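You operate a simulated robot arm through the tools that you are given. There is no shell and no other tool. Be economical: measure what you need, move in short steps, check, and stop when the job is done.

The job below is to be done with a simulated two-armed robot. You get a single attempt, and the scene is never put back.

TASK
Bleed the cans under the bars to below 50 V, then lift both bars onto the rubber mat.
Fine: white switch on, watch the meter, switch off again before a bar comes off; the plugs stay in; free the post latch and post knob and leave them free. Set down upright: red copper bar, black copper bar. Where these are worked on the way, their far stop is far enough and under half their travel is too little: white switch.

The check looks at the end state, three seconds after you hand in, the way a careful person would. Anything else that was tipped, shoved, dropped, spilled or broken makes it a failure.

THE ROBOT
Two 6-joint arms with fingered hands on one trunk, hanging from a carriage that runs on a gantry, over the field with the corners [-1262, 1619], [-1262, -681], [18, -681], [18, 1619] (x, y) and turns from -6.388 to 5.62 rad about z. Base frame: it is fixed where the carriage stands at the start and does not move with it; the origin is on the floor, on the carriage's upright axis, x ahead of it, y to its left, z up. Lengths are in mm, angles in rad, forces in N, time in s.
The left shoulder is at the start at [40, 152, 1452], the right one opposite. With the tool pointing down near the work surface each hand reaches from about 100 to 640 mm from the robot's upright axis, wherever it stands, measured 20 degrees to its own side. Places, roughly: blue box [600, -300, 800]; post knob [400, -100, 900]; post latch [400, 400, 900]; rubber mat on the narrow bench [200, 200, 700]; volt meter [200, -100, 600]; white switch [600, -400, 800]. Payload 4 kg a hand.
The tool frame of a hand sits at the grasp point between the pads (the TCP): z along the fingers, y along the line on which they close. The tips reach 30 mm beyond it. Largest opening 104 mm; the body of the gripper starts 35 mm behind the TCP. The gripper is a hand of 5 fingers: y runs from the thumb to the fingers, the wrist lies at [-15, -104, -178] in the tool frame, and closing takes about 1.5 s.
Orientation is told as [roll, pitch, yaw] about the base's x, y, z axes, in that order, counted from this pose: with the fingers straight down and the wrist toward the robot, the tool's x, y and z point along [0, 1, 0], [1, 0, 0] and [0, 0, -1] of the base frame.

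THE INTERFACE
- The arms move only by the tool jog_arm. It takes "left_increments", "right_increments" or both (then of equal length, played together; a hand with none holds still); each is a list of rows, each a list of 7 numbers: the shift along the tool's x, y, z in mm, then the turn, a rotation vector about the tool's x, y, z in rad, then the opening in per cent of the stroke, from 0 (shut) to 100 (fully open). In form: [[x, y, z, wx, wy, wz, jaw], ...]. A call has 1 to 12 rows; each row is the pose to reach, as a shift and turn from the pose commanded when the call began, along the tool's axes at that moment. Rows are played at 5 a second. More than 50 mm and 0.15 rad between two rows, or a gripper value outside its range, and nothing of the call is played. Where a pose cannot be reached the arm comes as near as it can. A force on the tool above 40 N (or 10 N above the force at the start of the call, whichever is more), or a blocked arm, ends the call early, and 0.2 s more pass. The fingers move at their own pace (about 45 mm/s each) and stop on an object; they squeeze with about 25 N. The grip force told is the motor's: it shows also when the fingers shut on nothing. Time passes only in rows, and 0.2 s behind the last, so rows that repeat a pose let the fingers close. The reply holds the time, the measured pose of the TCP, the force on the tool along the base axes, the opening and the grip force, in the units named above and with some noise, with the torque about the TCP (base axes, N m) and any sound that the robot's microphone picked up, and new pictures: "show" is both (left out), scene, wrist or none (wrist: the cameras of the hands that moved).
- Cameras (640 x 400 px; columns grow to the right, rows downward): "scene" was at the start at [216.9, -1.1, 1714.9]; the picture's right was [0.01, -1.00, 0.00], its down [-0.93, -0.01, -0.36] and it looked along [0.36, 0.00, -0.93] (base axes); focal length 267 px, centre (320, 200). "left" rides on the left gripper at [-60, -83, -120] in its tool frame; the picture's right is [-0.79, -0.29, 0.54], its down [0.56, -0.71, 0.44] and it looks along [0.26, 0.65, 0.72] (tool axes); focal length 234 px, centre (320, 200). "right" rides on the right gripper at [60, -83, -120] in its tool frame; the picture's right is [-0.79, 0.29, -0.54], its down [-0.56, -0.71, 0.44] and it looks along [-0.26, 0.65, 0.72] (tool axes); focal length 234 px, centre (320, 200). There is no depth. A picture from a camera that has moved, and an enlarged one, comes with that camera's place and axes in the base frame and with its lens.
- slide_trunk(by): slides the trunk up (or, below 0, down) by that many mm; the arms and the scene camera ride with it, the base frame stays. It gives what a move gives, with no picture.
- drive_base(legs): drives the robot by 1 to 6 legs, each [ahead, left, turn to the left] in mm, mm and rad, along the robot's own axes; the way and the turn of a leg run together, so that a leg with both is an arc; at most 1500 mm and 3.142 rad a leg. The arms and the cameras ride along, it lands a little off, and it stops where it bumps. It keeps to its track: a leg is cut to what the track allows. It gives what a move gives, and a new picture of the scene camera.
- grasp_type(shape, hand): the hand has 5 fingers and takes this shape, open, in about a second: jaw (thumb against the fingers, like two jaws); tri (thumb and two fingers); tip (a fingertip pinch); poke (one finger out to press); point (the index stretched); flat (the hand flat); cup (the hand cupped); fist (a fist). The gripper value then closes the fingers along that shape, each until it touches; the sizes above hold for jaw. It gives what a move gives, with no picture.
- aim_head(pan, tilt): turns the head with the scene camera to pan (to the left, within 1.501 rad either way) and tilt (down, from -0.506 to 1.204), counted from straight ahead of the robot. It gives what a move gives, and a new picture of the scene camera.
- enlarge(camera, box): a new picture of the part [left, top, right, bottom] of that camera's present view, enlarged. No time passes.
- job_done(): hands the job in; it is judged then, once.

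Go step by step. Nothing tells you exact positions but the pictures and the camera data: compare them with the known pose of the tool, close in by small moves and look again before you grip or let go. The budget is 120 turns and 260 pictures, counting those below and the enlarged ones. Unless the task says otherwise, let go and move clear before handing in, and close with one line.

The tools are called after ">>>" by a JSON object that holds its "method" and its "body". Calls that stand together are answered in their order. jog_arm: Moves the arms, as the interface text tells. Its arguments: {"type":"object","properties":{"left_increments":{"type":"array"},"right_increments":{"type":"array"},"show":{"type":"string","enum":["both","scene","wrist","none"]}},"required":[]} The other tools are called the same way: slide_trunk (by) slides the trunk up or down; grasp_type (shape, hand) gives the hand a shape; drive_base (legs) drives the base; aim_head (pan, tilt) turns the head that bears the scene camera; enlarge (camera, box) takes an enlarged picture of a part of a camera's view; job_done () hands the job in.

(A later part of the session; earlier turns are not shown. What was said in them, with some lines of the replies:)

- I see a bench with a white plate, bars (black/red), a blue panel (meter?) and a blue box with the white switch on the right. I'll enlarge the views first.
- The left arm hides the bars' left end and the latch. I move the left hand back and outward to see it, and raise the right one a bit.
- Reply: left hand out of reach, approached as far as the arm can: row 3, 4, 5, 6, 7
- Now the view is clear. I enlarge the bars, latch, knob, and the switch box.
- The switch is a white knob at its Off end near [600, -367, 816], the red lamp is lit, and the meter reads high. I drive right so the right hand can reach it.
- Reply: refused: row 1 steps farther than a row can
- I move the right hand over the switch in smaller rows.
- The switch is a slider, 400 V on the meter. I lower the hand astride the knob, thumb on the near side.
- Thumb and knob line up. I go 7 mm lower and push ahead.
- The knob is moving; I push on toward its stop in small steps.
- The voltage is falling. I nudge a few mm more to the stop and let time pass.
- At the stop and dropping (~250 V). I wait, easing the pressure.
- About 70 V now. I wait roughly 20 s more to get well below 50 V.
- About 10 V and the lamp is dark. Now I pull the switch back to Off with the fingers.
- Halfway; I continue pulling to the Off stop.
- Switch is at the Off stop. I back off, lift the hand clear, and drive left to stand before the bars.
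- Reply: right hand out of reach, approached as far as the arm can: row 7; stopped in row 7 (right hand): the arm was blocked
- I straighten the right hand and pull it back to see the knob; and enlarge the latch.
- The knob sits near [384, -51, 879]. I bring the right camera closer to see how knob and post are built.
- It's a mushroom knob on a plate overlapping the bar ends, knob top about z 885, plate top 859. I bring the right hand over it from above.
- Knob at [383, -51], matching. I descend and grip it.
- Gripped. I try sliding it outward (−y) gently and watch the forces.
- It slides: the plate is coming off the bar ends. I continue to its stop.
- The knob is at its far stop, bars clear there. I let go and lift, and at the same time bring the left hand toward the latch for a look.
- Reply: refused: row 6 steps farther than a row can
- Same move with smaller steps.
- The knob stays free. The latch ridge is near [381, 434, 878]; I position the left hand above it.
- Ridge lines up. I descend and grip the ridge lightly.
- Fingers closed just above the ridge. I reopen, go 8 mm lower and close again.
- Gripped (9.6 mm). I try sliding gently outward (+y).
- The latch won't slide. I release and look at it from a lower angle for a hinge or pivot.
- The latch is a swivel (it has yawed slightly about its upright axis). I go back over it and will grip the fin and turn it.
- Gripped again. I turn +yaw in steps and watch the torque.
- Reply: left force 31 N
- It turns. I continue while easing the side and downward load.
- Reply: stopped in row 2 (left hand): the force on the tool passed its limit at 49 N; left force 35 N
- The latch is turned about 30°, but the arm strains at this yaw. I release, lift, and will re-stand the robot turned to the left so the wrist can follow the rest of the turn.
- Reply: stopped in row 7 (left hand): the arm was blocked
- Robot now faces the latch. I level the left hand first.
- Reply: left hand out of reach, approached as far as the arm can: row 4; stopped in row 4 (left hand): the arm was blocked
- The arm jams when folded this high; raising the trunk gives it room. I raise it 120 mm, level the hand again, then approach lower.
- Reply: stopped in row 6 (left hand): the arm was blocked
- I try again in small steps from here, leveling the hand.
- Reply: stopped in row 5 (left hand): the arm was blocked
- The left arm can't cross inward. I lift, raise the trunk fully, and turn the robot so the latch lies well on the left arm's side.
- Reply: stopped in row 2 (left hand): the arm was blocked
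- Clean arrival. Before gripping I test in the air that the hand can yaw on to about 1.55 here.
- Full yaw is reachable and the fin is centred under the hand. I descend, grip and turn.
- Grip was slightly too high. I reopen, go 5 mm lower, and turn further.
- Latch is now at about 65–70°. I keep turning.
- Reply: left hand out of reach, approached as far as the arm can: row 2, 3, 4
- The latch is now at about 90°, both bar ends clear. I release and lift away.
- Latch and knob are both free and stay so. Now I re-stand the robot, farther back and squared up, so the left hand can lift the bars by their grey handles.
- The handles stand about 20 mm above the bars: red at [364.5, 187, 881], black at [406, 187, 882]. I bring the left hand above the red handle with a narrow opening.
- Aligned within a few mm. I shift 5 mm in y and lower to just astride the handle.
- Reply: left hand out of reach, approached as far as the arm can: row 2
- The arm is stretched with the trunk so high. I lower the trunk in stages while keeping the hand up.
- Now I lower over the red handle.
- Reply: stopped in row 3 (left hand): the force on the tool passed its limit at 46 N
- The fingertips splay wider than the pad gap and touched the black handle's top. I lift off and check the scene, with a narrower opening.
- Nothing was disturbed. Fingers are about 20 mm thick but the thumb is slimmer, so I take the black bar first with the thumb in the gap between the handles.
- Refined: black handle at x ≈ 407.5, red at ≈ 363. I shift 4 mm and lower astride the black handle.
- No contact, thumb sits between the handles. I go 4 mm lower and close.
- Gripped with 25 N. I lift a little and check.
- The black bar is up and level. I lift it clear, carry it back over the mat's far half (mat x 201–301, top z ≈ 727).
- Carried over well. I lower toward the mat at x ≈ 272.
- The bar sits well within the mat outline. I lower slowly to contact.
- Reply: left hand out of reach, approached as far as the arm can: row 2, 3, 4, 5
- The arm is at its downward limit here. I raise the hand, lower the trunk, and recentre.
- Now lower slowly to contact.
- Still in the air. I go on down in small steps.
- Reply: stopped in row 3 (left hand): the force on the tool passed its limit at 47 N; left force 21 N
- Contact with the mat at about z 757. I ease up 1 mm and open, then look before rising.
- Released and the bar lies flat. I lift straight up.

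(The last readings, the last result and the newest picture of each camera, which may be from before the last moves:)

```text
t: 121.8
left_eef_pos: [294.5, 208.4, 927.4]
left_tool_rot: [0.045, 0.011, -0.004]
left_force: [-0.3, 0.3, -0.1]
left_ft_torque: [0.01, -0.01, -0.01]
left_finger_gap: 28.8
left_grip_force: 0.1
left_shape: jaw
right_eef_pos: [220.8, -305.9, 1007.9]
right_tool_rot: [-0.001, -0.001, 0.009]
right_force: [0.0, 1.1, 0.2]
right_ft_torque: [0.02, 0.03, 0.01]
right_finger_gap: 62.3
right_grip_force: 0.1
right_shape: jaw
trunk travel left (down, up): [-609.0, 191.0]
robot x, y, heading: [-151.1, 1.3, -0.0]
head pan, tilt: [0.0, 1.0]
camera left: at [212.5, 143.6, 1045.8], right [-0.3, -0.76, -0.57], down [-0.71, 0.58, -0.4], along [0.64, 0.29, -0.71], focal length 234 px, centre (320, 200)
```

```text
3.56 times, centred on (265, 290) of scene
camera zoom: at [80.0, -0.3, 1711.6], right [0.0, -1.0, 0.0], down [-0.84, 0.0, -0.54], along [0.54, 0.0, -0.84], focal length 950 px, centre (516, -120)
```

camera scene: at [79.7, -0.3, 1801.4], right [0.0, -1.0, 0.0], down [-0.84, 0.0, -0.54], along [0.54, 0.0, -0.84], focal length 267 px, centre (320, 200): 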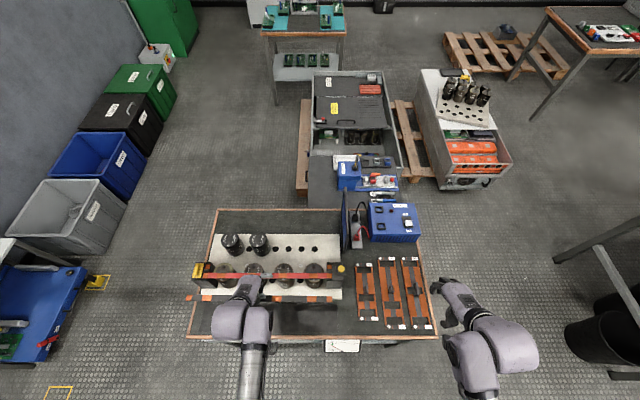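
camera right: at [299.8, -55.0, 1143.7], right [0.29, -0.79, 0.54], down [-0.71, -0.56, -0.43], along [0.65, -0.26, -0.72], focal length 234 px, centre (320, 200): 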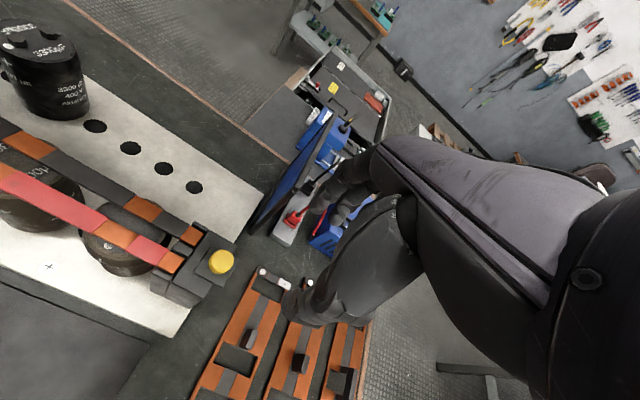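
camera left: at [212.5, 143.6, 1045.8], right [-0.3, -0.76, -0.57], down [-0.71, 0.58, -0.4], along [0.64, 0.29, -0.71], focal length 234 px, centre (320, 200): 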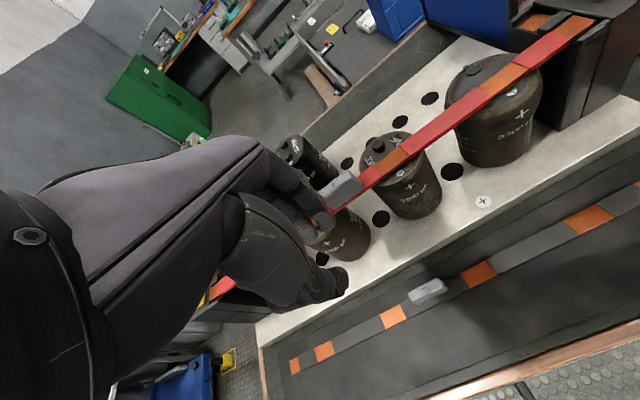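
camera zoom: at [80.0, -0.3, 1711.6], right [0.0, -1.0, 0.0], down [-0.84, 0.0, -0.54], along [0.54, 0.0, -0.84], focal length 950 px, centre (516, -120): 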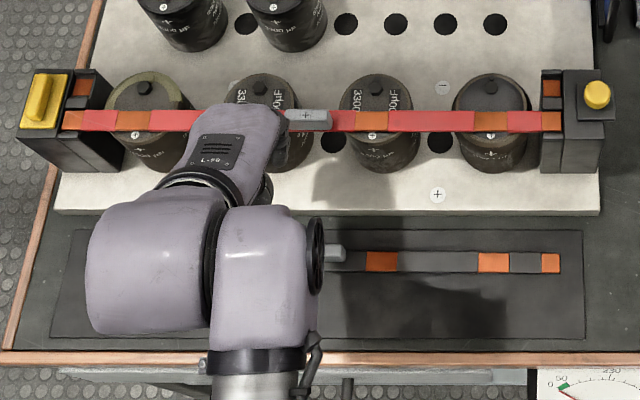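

The black bar lies flat on the mat. I raise the trunk again and go over the red handle (now plenty of finger room).

>>> {"method": "slide_trunk", "body": {"by": 90}}

>>> {"method": "jog_arm", "body": {"left_increments": [[0, 0, 0, -0.011, -0.045, 0, 36], [-9, 34, 15, -0.011, -0.045, 0, 36], [-18, 68, 50, -0.011, -0.045, 0, 36], [-18, 68, 85, -0.011, -0.045, 0, 36]], "show": "none"}}

>>> {"method": "enlarge", "body": {"camera": "left", "box": [240, 180, 420, 330]}}

```text
t: 123.0
left_eef_pos: [298.5, 209.2, 1019.9]
left_tool_rot: [0.045, 0.004, -0.004]
left_force: [0.6, 0.4, -0.1]
left_ft_torque: [-0.02, 0.02, 0.01]
left_finger_gap: 28.7
left_grip_force: 0.1
left_shape: jaw
right_eef_pos: [218.4, -305.4, 1099.0]
right_tool_rot: [-0.001, 0.001, 0.01]
right_force: [0.0, -0.1, 0.1]
right_ft_torque: [-0.02, -0.04, -0.01]
right_finger_gap: 62.0
right_grip_force: 0.0
right_shape: jaw
trunk travel left (down, up): [-699.0, 101.0]
robot x, y, heading: [-152.6, -1.1, 0.001]
head pan, tilt: [0.0, 1.0]
```

```text
t: 124.0
left_eef_pos: [370.9, 168.5, 940.4]
left_tool_rot: [-0.048, -0.014, 0.0]
left_force: [-0.3, 0.1, -0.8]
left_ft_torque: [-0.01, -0.03, 0.0]
left_finger_gap: 37.1
left_grip_force: 0.1
left_shape: jaw
right_eef_pos: [219.1, -305.9, 1097.1]
right_tool_rot: [-0.001, 0.003, 0.009]
right_force: [0.7, 1.1, 0.1]
right_ft_torque: [0.01, 0.03, -0.01]
right_finger_gap: 62.2
right_grip_force: 0.0
right_shape: jaw
trunk travel left (down, up): [-699.0, 101.0]
robot x, y, heading: [-152.9, 5.7, -0.0]
head pan, tilt: [0.0, 1.0]
```

```text
2.67 times, centred on (330, 255) of left
camera zoom: at [284.4, 114.2, 1061.5], right [-0.28, -0.81, -0.51], down [-0.7, 0.54, -0.47], along [0.66, 0.22, -0.72], focal length 624 px, centre (293, 53)
```

zoom: 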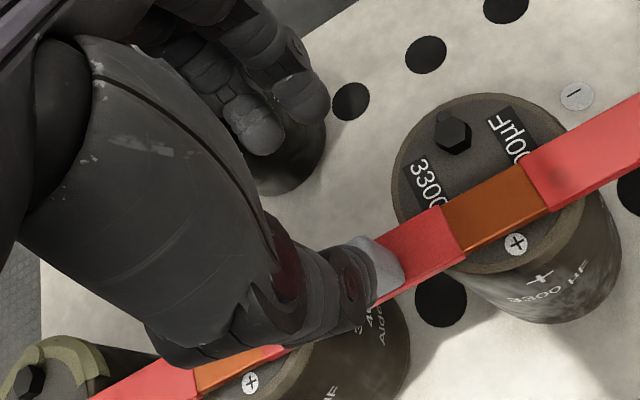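

>>> {"method": "jog_arm", "body": {"left_increments": [[11, -4, -3, 0.014, 0.048, 0, 36], [22, -7.5, -3, 0.014, 0.048, 0, 36], [22, -7.5, -3, 0.014, 0.048, 0, 36]], "show": "none"}}

>>> {"method": "enlarge", "body": {"camera": "left", "box": [240, 180, 420, 330]}}

```text
t: 124.8
left_eef_pos: [361.9, 193.2, 941.3]
left_tool_rot: [0.003, 0.001, 0.0]
left_force: [0.3, 0.2, 0.5]
left_ft_torque: [-0.02, -0.01, -0.04]
left_finger_gap: 37.1
left_grip_force: 0.0
left_shape: jaw
right_eef_pos: [219.5, -306.7, 1097.3]
right_tool_rot: [-0.001, 0.003, 0.009]
right_force: [0.4, -0.7, 0.1]
right_ft_torque: [-0.02, 0.02, 0.0]
right_finger_gap: 62.0
right_grip_force: 0.0
right_shape: jaw
trunk travel left (down, up): [-699.0, 101.0]
robot x, y, heading: [-149.7, 1.7, 0.0]
head pan, tilt: [0.0, 1.0]
```

```text
2.67 times, centred on (330, 255) of left
camera zoom: at [278.2, 131.8, 1061.4], right [-0.29, -0.79, -0.55], down [-0.71, 0.56, -0.43], along [0.65, 0.26, -0.72], focal length 624 px, centre (293, 53)
```

zoom: 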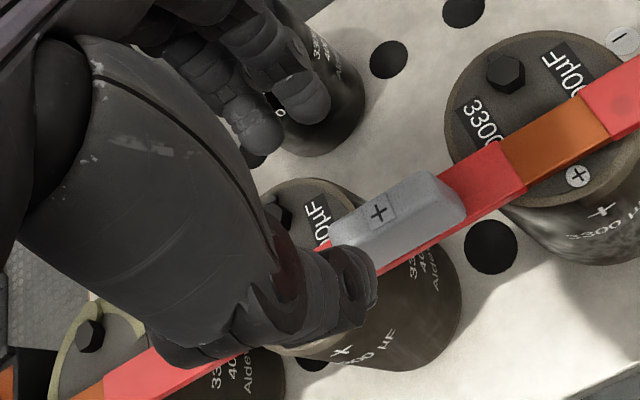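

Handle at [363, 190]. I descend, check, and close.

>>> {"method": "jog_arm", "body": {"left_increments": [[-2, 1.5, 15, 0, 0, 0, 27], [-2, 1.5, 30, 0, 0, 0, 27], [-2, 1.5, 42, 0, 0, 0, 27], [-2, 1.5, 50, 0, 0, 0, 27], [-2, 1.5, 54, 0, 0, 0, 27]], "show": "none"}}

>>> {"method": "enlarge", "body": {"camera": "left", "box": [240, 180, 420, 330]}}

```text
t: 126.0
left_eef_pos: [362.6, 190.9, 887.3]
left_tool_rot: [0.004, 0.002, 0.002]
left_force: [-0.6, -0.1, -0.4]
left_ft_torque: [0.0, -0.03, 0.02]
left_finger_gap: 28.4
left_grip_force: 0.1
left_shape: jaw
right_eef_pos: [219.1, -305.3, 1097.2]
right_tool_rot: [-0.001, 0.002, 0.008]
right_force: [-0.1, -0.1, -0.1]
right_ft_torque: [-0.01, 0.0, 0.01]
right_finger_gap: 62.0
right_grip_force: 0.0
right_shape: jaw
trunk travel left (down, up): [-699.0, 101.0]
robot x, y, heading: [-151.0, 0.1, 0.001]
head pan, tilt: [0.0, 1.0]
```

```text
2.67 times, centred on (330, 255) of left
camera zoom: at [279.9, 130.3, 1006.9], right [-0.29, -0.79, -0.55], down [-0.71, 0.56, -0.43], along [0.65, 0.26, -0.72], focal length 624 px, centre (293, 53)
```

zoom: 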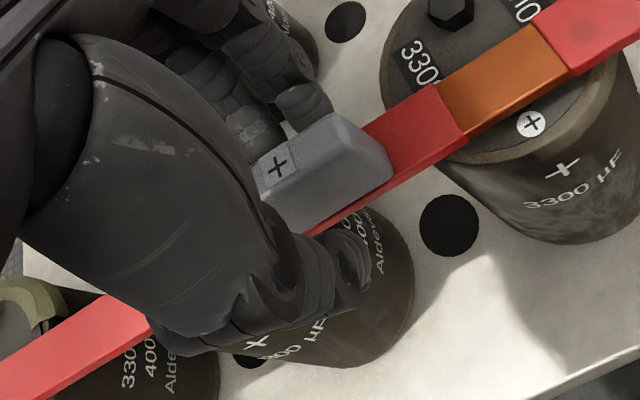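

>>> {"method": "jog_arm", "body": {"left_increments": [[0, 1.5, 0, 0, 0, 0, 15], [0, 1.5, 0, 0, 0, 0, 0], [0, 1.5, 0, 0, 0, 0, 0], [0, 1.5, 0, 0, 0, 0, 0], [0, 1.5, 0, 0, 0, 0, 0], [0, 1.5, -4, 0, 0, 0, 0], [0, 1.5, -10, 0, 0, 0, 0], [0, 1.5, -16, 0, 0, 0, 0]], "show": "none"}}

>>> {"method": "enlarge", "body": {"camera": "left", "box": [200, 130, 480, 330]}}

>>> {"method": "enlarge", "body": {"camera": "scene", "box": [175, 235, 355, 345]}}

```text
t: 127.8
left_eef_pos: [364.1, 190.6, 903.1]
left_tool_rot: [0.004, 0.004, 0.001]
left_force: [0.3, 0.4, -2.4]
left_ft_torque: [-0.03, 0.05, 0.02]
left_finger_gap: 9.5
left_grip_force: 25.2
left_shape: jaw
right_eef_pos: [218.8, -305.6, 1097.4]
right_tool_rot: [0.0, 0.002, 0.009]
right_force: [0.1, 0.1, 0.4]
right_ft_torque: [0.02, 0.04, 0.0]
right_finger_gap: 62.1
right_grip_force: 0.0
right_shape: jaw
trunk travel left (down, up): [-699.0, 101.0]
robot x, y, heading: [-153.7, -1.0, -0.001]
head pan, tilt: [0.0, 1.0]
```

```text
2.00 times, centred on (340, 230) of left
camera zoom: at [281.2, 129.5, 1023.0], right [-0.29, -0.79, -0.55], down [-0.71, 0.56, -0.43], along [0.65, 0.26, -0.72], focal length 468 px, centre (280, 140)
```

zoom: 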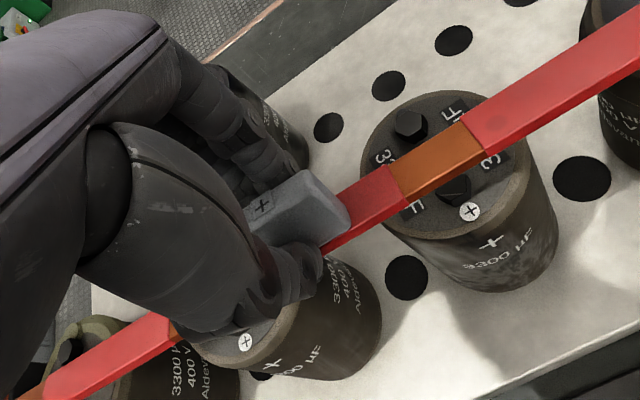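

```text
3.56 times, centred on (265, 290) of scene
camera zoom: at [79.4, -0.3, 1801.4], right [0.0, -1.0, 0.0], down [-0.84, 0.0, -0.54], along [0.54, 0.0, -0.84], focal length 950 px, centre (516, -120)
```

zoom: 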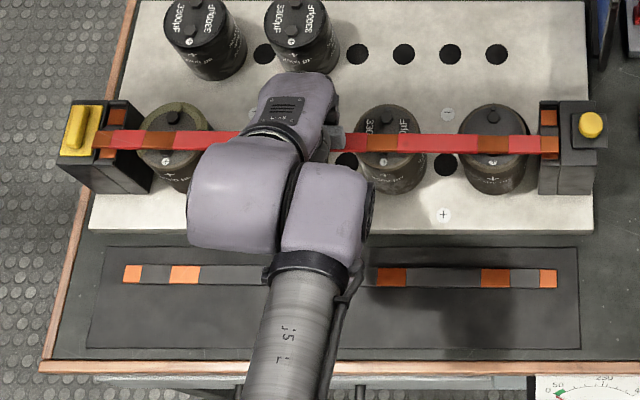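

Red bar is up cleanly. I lift, carry it back to x ≈ 222, and then lower by trunk.

>>> {"method": "jog_arm", "body": {"left_increments": [[0, 0, -18, 0, 0, 0, 0], [0, 0, -35, 0, 0, 0, 0], [0, -22, -37, 0, 0, 0, 0], [0, -44, -37, 0, 0, 0, 0], [0, -66, -37, 0, 0, 0, 0], [0, -88, -37, 0, 0, 0, 0], [0, -110, -37, 0, 0, 0, 0], [0, -130, -37, 0, 0, 0, 0], [-2, -142, -37, 0, 0, 0, 0], [-2, -142, -37, 0, 0, 0, 0]], "show": "scene"}}

>>> {"method": "slide_trunk", "body": {"by": -90}}

```text
t: 130.0
left_eef_pos: [230.1, 200.9, 942.9]
left_tool_rot: [0.032, -0.012, -0.01]
left_force: [0.0, 0.1, -3.5]
left_ft_torque: [0.01, 0.05, -0.06]
left_finger_gap: 9.4
left_grip_force: 25.0
left_shape: jaw
right_eef_pos: [219.1, -306.7, 1097.9]
right_tool_rot: [0.0, 0.002, 0.009]
right_force: [-0.1, -0.2, 0.0]
right_ft_torque: [-0.01, 0.03, -0.02]
right_finger_gap: 62.1
right_grip_force: 0.1
right_shape: jaw
trunk travel left (down, up): [-699.0, 101.0]
robot x, y, heading: [-150.8, 0.7, 0.001]
head pan, tilt: [0.0, 1.0]
camera scene: at [79.4, -0.3, 1801.4], right [0.0, -1.0, 0.0], down [-0.84, 0.0, -0.54], along [0.54, 0.0, -0.84], focal length 267 px, centre (320, 200)
```

scene: 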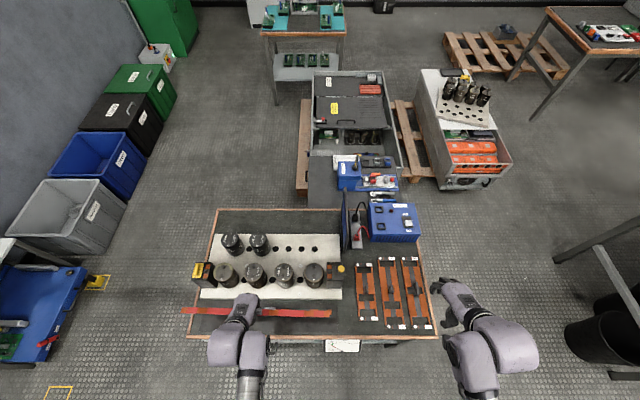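

```text
t: 131.3
left_eef_pos: [226.4, 202.2, 850.7]
left_tool_rot: [0.033, -0.003, -0.009]
left_force: [-0.3, 0.2, -3.1]
left_ft_torque: [-0.01, 0.03, 0.02]
left_finger_gap: 9.4
left_grip_force: 24.8
left_shape: jaw
right_eef_pos: [218.0, -306.3, 1007.4]
right_tool_rot: [0.0, 0.001, 0.007]
right_force: [-0.1, 0.1, 0.6]
right_ft_torque: [-0.01, 0.01, -0.01]
right_finger_gap: 62.2
right_grip_force: 0.0
right_shape: jaw
trunk travel left (down, up): [-609.0, 191.0]
robot x, y, heading: [-148.9, 0.5, 0.001]
head pan, tilt: [0.0, 1.0]
```

>>> {"method": "jog_arm", "body": {"left_increments": [[0, 0, 20, 0, 0, 0, 0], [0, 0, 40, 0, 0, 0, 0], [0, 0, 55, 0, 0, 0, 0], [0, 0, 55, 0, 0, 0, 0]], "show": "wrist"}}

>>> {"method": "enlarge", "body": {"camera": "scene", "box": [175, 235, 355, 345]}}

```text
t: 132.3
left_eef_pos: [223.2, 187.7, 794.3]
left_tool_rot: [0.001, 0.003, 0.0]
left_force: [0.5, -0.8, -3.4]
left_ft_torque: [0.04, 0.02, -0.03]
left_finger_gap: 9.5
left_grip_force: 25.0
left_shape: jaw
right_eef_pos: [221.4, -306.1, 1006.5]
right_tool_rot: [0.0, 0.002, 0.009]
right_force: [-0.3, -0.2, 0.1]
right_ft_torque: [0.0, 0.02, 0.02]
right_finger_gap: 61.8
right_grip_force: 0.0
right_shape: jaw
trunk travel left (down, up): [-609.0, 191.0]
robot x, y, heading: [-150.7, 2.7, 0.002]
head pan, tilt: [0.0, 1.0]
camera left: at [139.5, 127.2, 915.4], right [-0.29, -0.79, -0.54], down [-0.71, 0.56, -0.43], along [0.65, 0.26, -0.72], focal length 234 px, centre (320, 200)
```

left: 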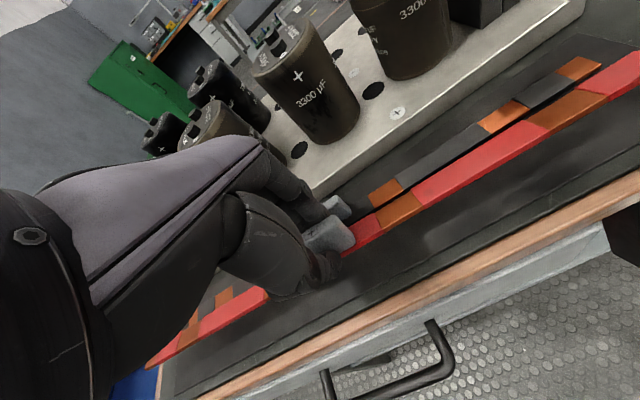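

```text
3.56 times, centred on (265, 290) of scene
camera zoom: at [79.5, -0.4, 1711.4], right [0.0, -1.0, 0.0], down [-0.84, 0.0, -0.54], along [0.54, 0.0, -0.84], focal length 950 px, centre (516, -120)
```

zoom: 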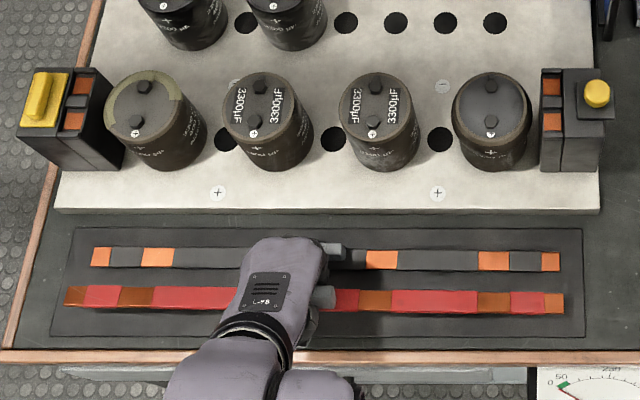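

Level and well placed, clear of the black handle. I lower to contact.

>>> {"method": "jog_arm", "body": {"left_increments": [[0, -2, 10, 0, 0, 0, 0], [0, -2, 20, 0, 0, 0, 0], [0, -2, 28, 0, 0, 0, 0], [0, -2, 33, 0, 0, 0, 0], [0, -2, 36, 0, 0, 0, 0]], "show": "none"}}

>>> {"method": "enlarge", "body": {"camera": "left", "box": [240, 130, 560, 330]}}

```text
t: 133.5
left_eef_pos: [221.8, 188.0, 760.4]
left_tool_rot: [0.004, 0.001, 0.0]
left_force: [-2.1, -0.4, 2.7]
left_ft_torque: [-0.04, 0.02, -0.04]
left_finger_gap: 9.1
left_grip_force: 25.4
left_shape: jaw
right_eef_pos: [219.0, -306.1, 1006.5]
right_tool_rot: [0.002, 0.002, 0.01]
right_force: [0.7, 0.7, -0.9]
right_ft_torque: [-0.01, 0.02, -0.02]
right_finger_gap: 62.1
right_grip_force: 0.1
right_shape: jaw
trunk travel left (down, up): [-609.0, 191.0]
robot x, y, heading: [-152.2, 2.1, 0.001]
head pan, tilt: [0.0, 1.0]
```

```text
2.00 times, centred on (400, 230) of left
camera zoom: at [137.0, 128.0, 879.4], right [-0.29, -0.79, -0.55], down [-0.71, 0.56, -0.43], along [0.65, 0.26, -0.72], focal length 468 px, centre (160, 140)
```

zoom: 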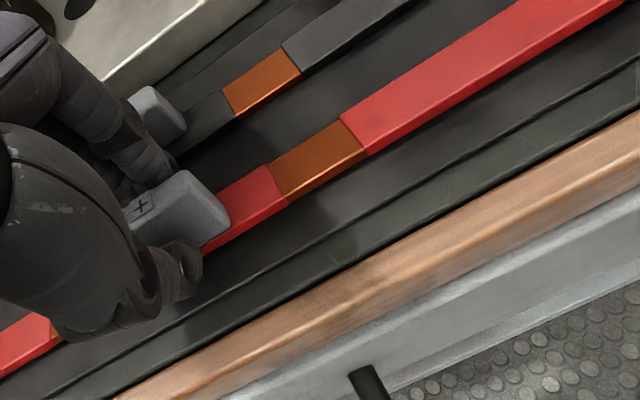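

Contact is made (bar weight taken). I open just enough and rise.

>>> {"method": "jog_arm", "body": {"left_increments": [[0, 0, 0, 0, 0, 0, 12], [0, 0, -1, 0, 0, 0, 20], [0, 0, -1, 0, 0, 0, 23], [0, 0, -1, 0, 0, 0, 23], [0, 0, -1, 0, 0, 0, 23]], "show": "none"}}

>>> {"method": "enlarge", "body": {"camera": "left", "box": [240, 130, 560, 330]}}

```text
t: 134.7
left_eef_pos: [220.1, 188.1, 760.0]
left_tool_rot: [0.002, 0.003, 0.0]
left_force: [-1.9, 0.3, 0.7]
left_ft_torque: [0.04, -0.01, 0.03]
left_finger_gap: 23.4
left_grip_force: 0.0
left_shape: jaw
right_eef_pos: [220.1, -305.9, 1007.6]
right_tool_rot: [0.001, 0.002, 0.009]
right_force: [-0.1, 0.4, -0.2]
right_ft_torque: [-0.01, -0.02, 0.01]
right_finger_gap: 62.1
right_grip_force: 0.0
right_shape: jaw
trunk travel left (down, up): [-609.0, 191.0]
robot x, y, heading: [-153.9, 2.5, 0.004]
head pan, tilt: [0.0, 1.0]
```

```text
2.00 times, centred on (400, 230) of left
camera zoom: at [136.8, 128.2, 880.1], right [-0.29, -0.79, -0.55], down [-0.71, 0.56, -0.43], along [0.65, 0.26, -0.72], focal length 468 px, centre (160, 140)
```

zoom: 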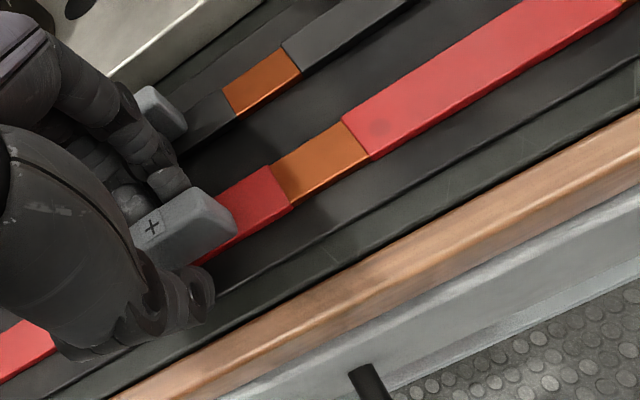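

Released. I rise straight up with the trunk, which avoids any sideways drift.

>>> {"method": "slide_trunk", "body": {"by": 150}}

>>> {"method": "jog_arm", "body": {"left_increments": [[15, -10, 0, 0, 0, 0, 30], [40, -10, 0, 0, 0, 0, 30], [80, -10, 0, 0, 0, 0, 30], [120, -10, 0, 0, 0, 0, 30], [160, -10, 0, 0, 0, 0, 30], [200, -10, 0, 0, 0, 0, 30]], "show": "scene"}}

>>> {"method": "enlarge", "body": {"camera": "scene", "box": [175, 235, 355, 345]}}

>>> {"method": "enlarge", "body": {"camera": "scene", "box": [320, 180, 440, 260]}}

```text
t: 136.4
left_eef_pos: [220.1, 188.9, 910.0]
left_tool_rot: [0.004, 0.002, 0.0]
left_force: [-0.2, -0.3, -0.9]
left_ft_torque: [0.0, 0.06, -0.01]
left_finger_gap: 23.9
left_grip_force: 0.0
left_shape: jaw
right_eef_pos: [219.9, -306.5, 1158.2]
right_tool_rot: [0.0, 0.002, 0.009]
right_force: [0.3, -0.1, -0.6]
right_ft_torque: [-0.01, -0.02, 0.0]
right_finger_gap: 62.0
right_grip_force: 0.0
right_shape: jaw
trunk travel left (down, up): [-759.0, 41.0]
robot x, y, heading: [-146.5, 1.4, 0.001]
head pan, tilt: [0.0, 1.0]
```

```text
t: 137.8
left_eef_pos: [212.2, 389.5, 910.5]
left_tool_rot: [0.004, 0.002, 0.001]
left_force: [0.2, 0.2, -0.3]
left_ft_torque: [0.01, 0.0, -0.01]
left_finger_gap: 31.0
left_grip_force: 0.1
left_shape: jaw
right_eef_pos: [219.3, -305.9, 1157.5]
right_tool_rot: [0.001, 0.003, 0.008]
right_force: [-0.1, 0.2, -0.2]
right_ft_torque: [0.0, 0.02, 0.02]
right_finger_gap: 62.1
right_grip_force: 0.0
right_shape: jaw
trunk travel left (down, up): [-759.0, 41.0]
robot x, y, heading: [-149.6, 0.2, 0.0]
head pan, tilt: [0.0, 1.0]
camera scene: at [79.5, -0.2, 1861.5], right [0.0, -1.0, 0.0], down [-0.84, 0.0, -0.54], along [0.54, 0.0, -0.84], focal length 267 px, centre (320, 200)
```

scene: 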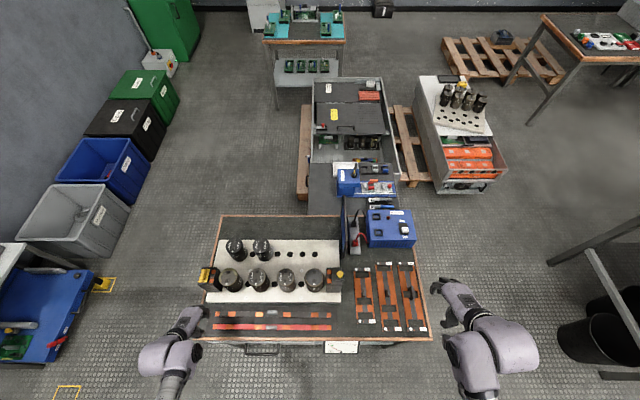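

```text
3.56 times, centred on (265, 290) of scene
camera zoom: at [79.5, -0.2, 1861.5], right [0.0, -1.0, 0.0], down [-0.84, 0.0, -0.54], along [0.54, 0.0, -0.84], focal length 950 px, centre (516, -120)
```

zoom: 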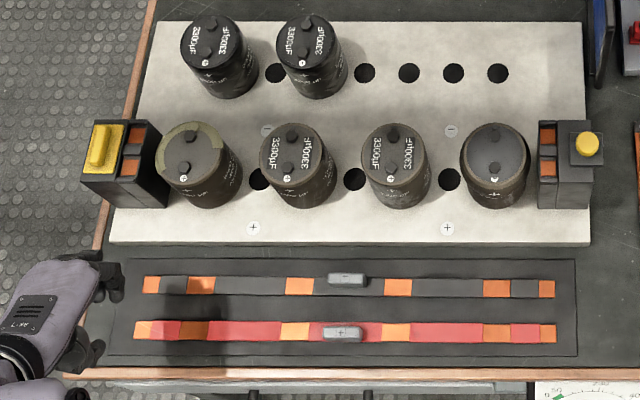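

```text
5.00 times, centred on (380, 220) of scene
camera zoom: at [79.5, -0.2, 1861.5], right [0.0, -1.0, 0.0], down [-0.84, 0.0, -0.54], along [0.54, 0.0, -0.84], focal length 1336 px, centre (20, 100)
```

zoom: 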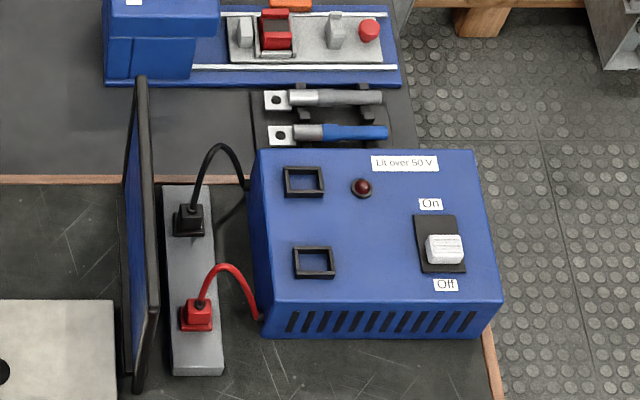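

Both bars lie upright on the mat. The switch is off with the lamp dark, the plugs are in, the latch and knob are free, and both hands are clear, so I hand in.

>>> {"method": "job_done", "body": {}}

```text
The job is handed in.
```

I bled the cans to about 10 V and switched off again. Then I freed the post latch and knob and set both bars upright on the rubber mat.
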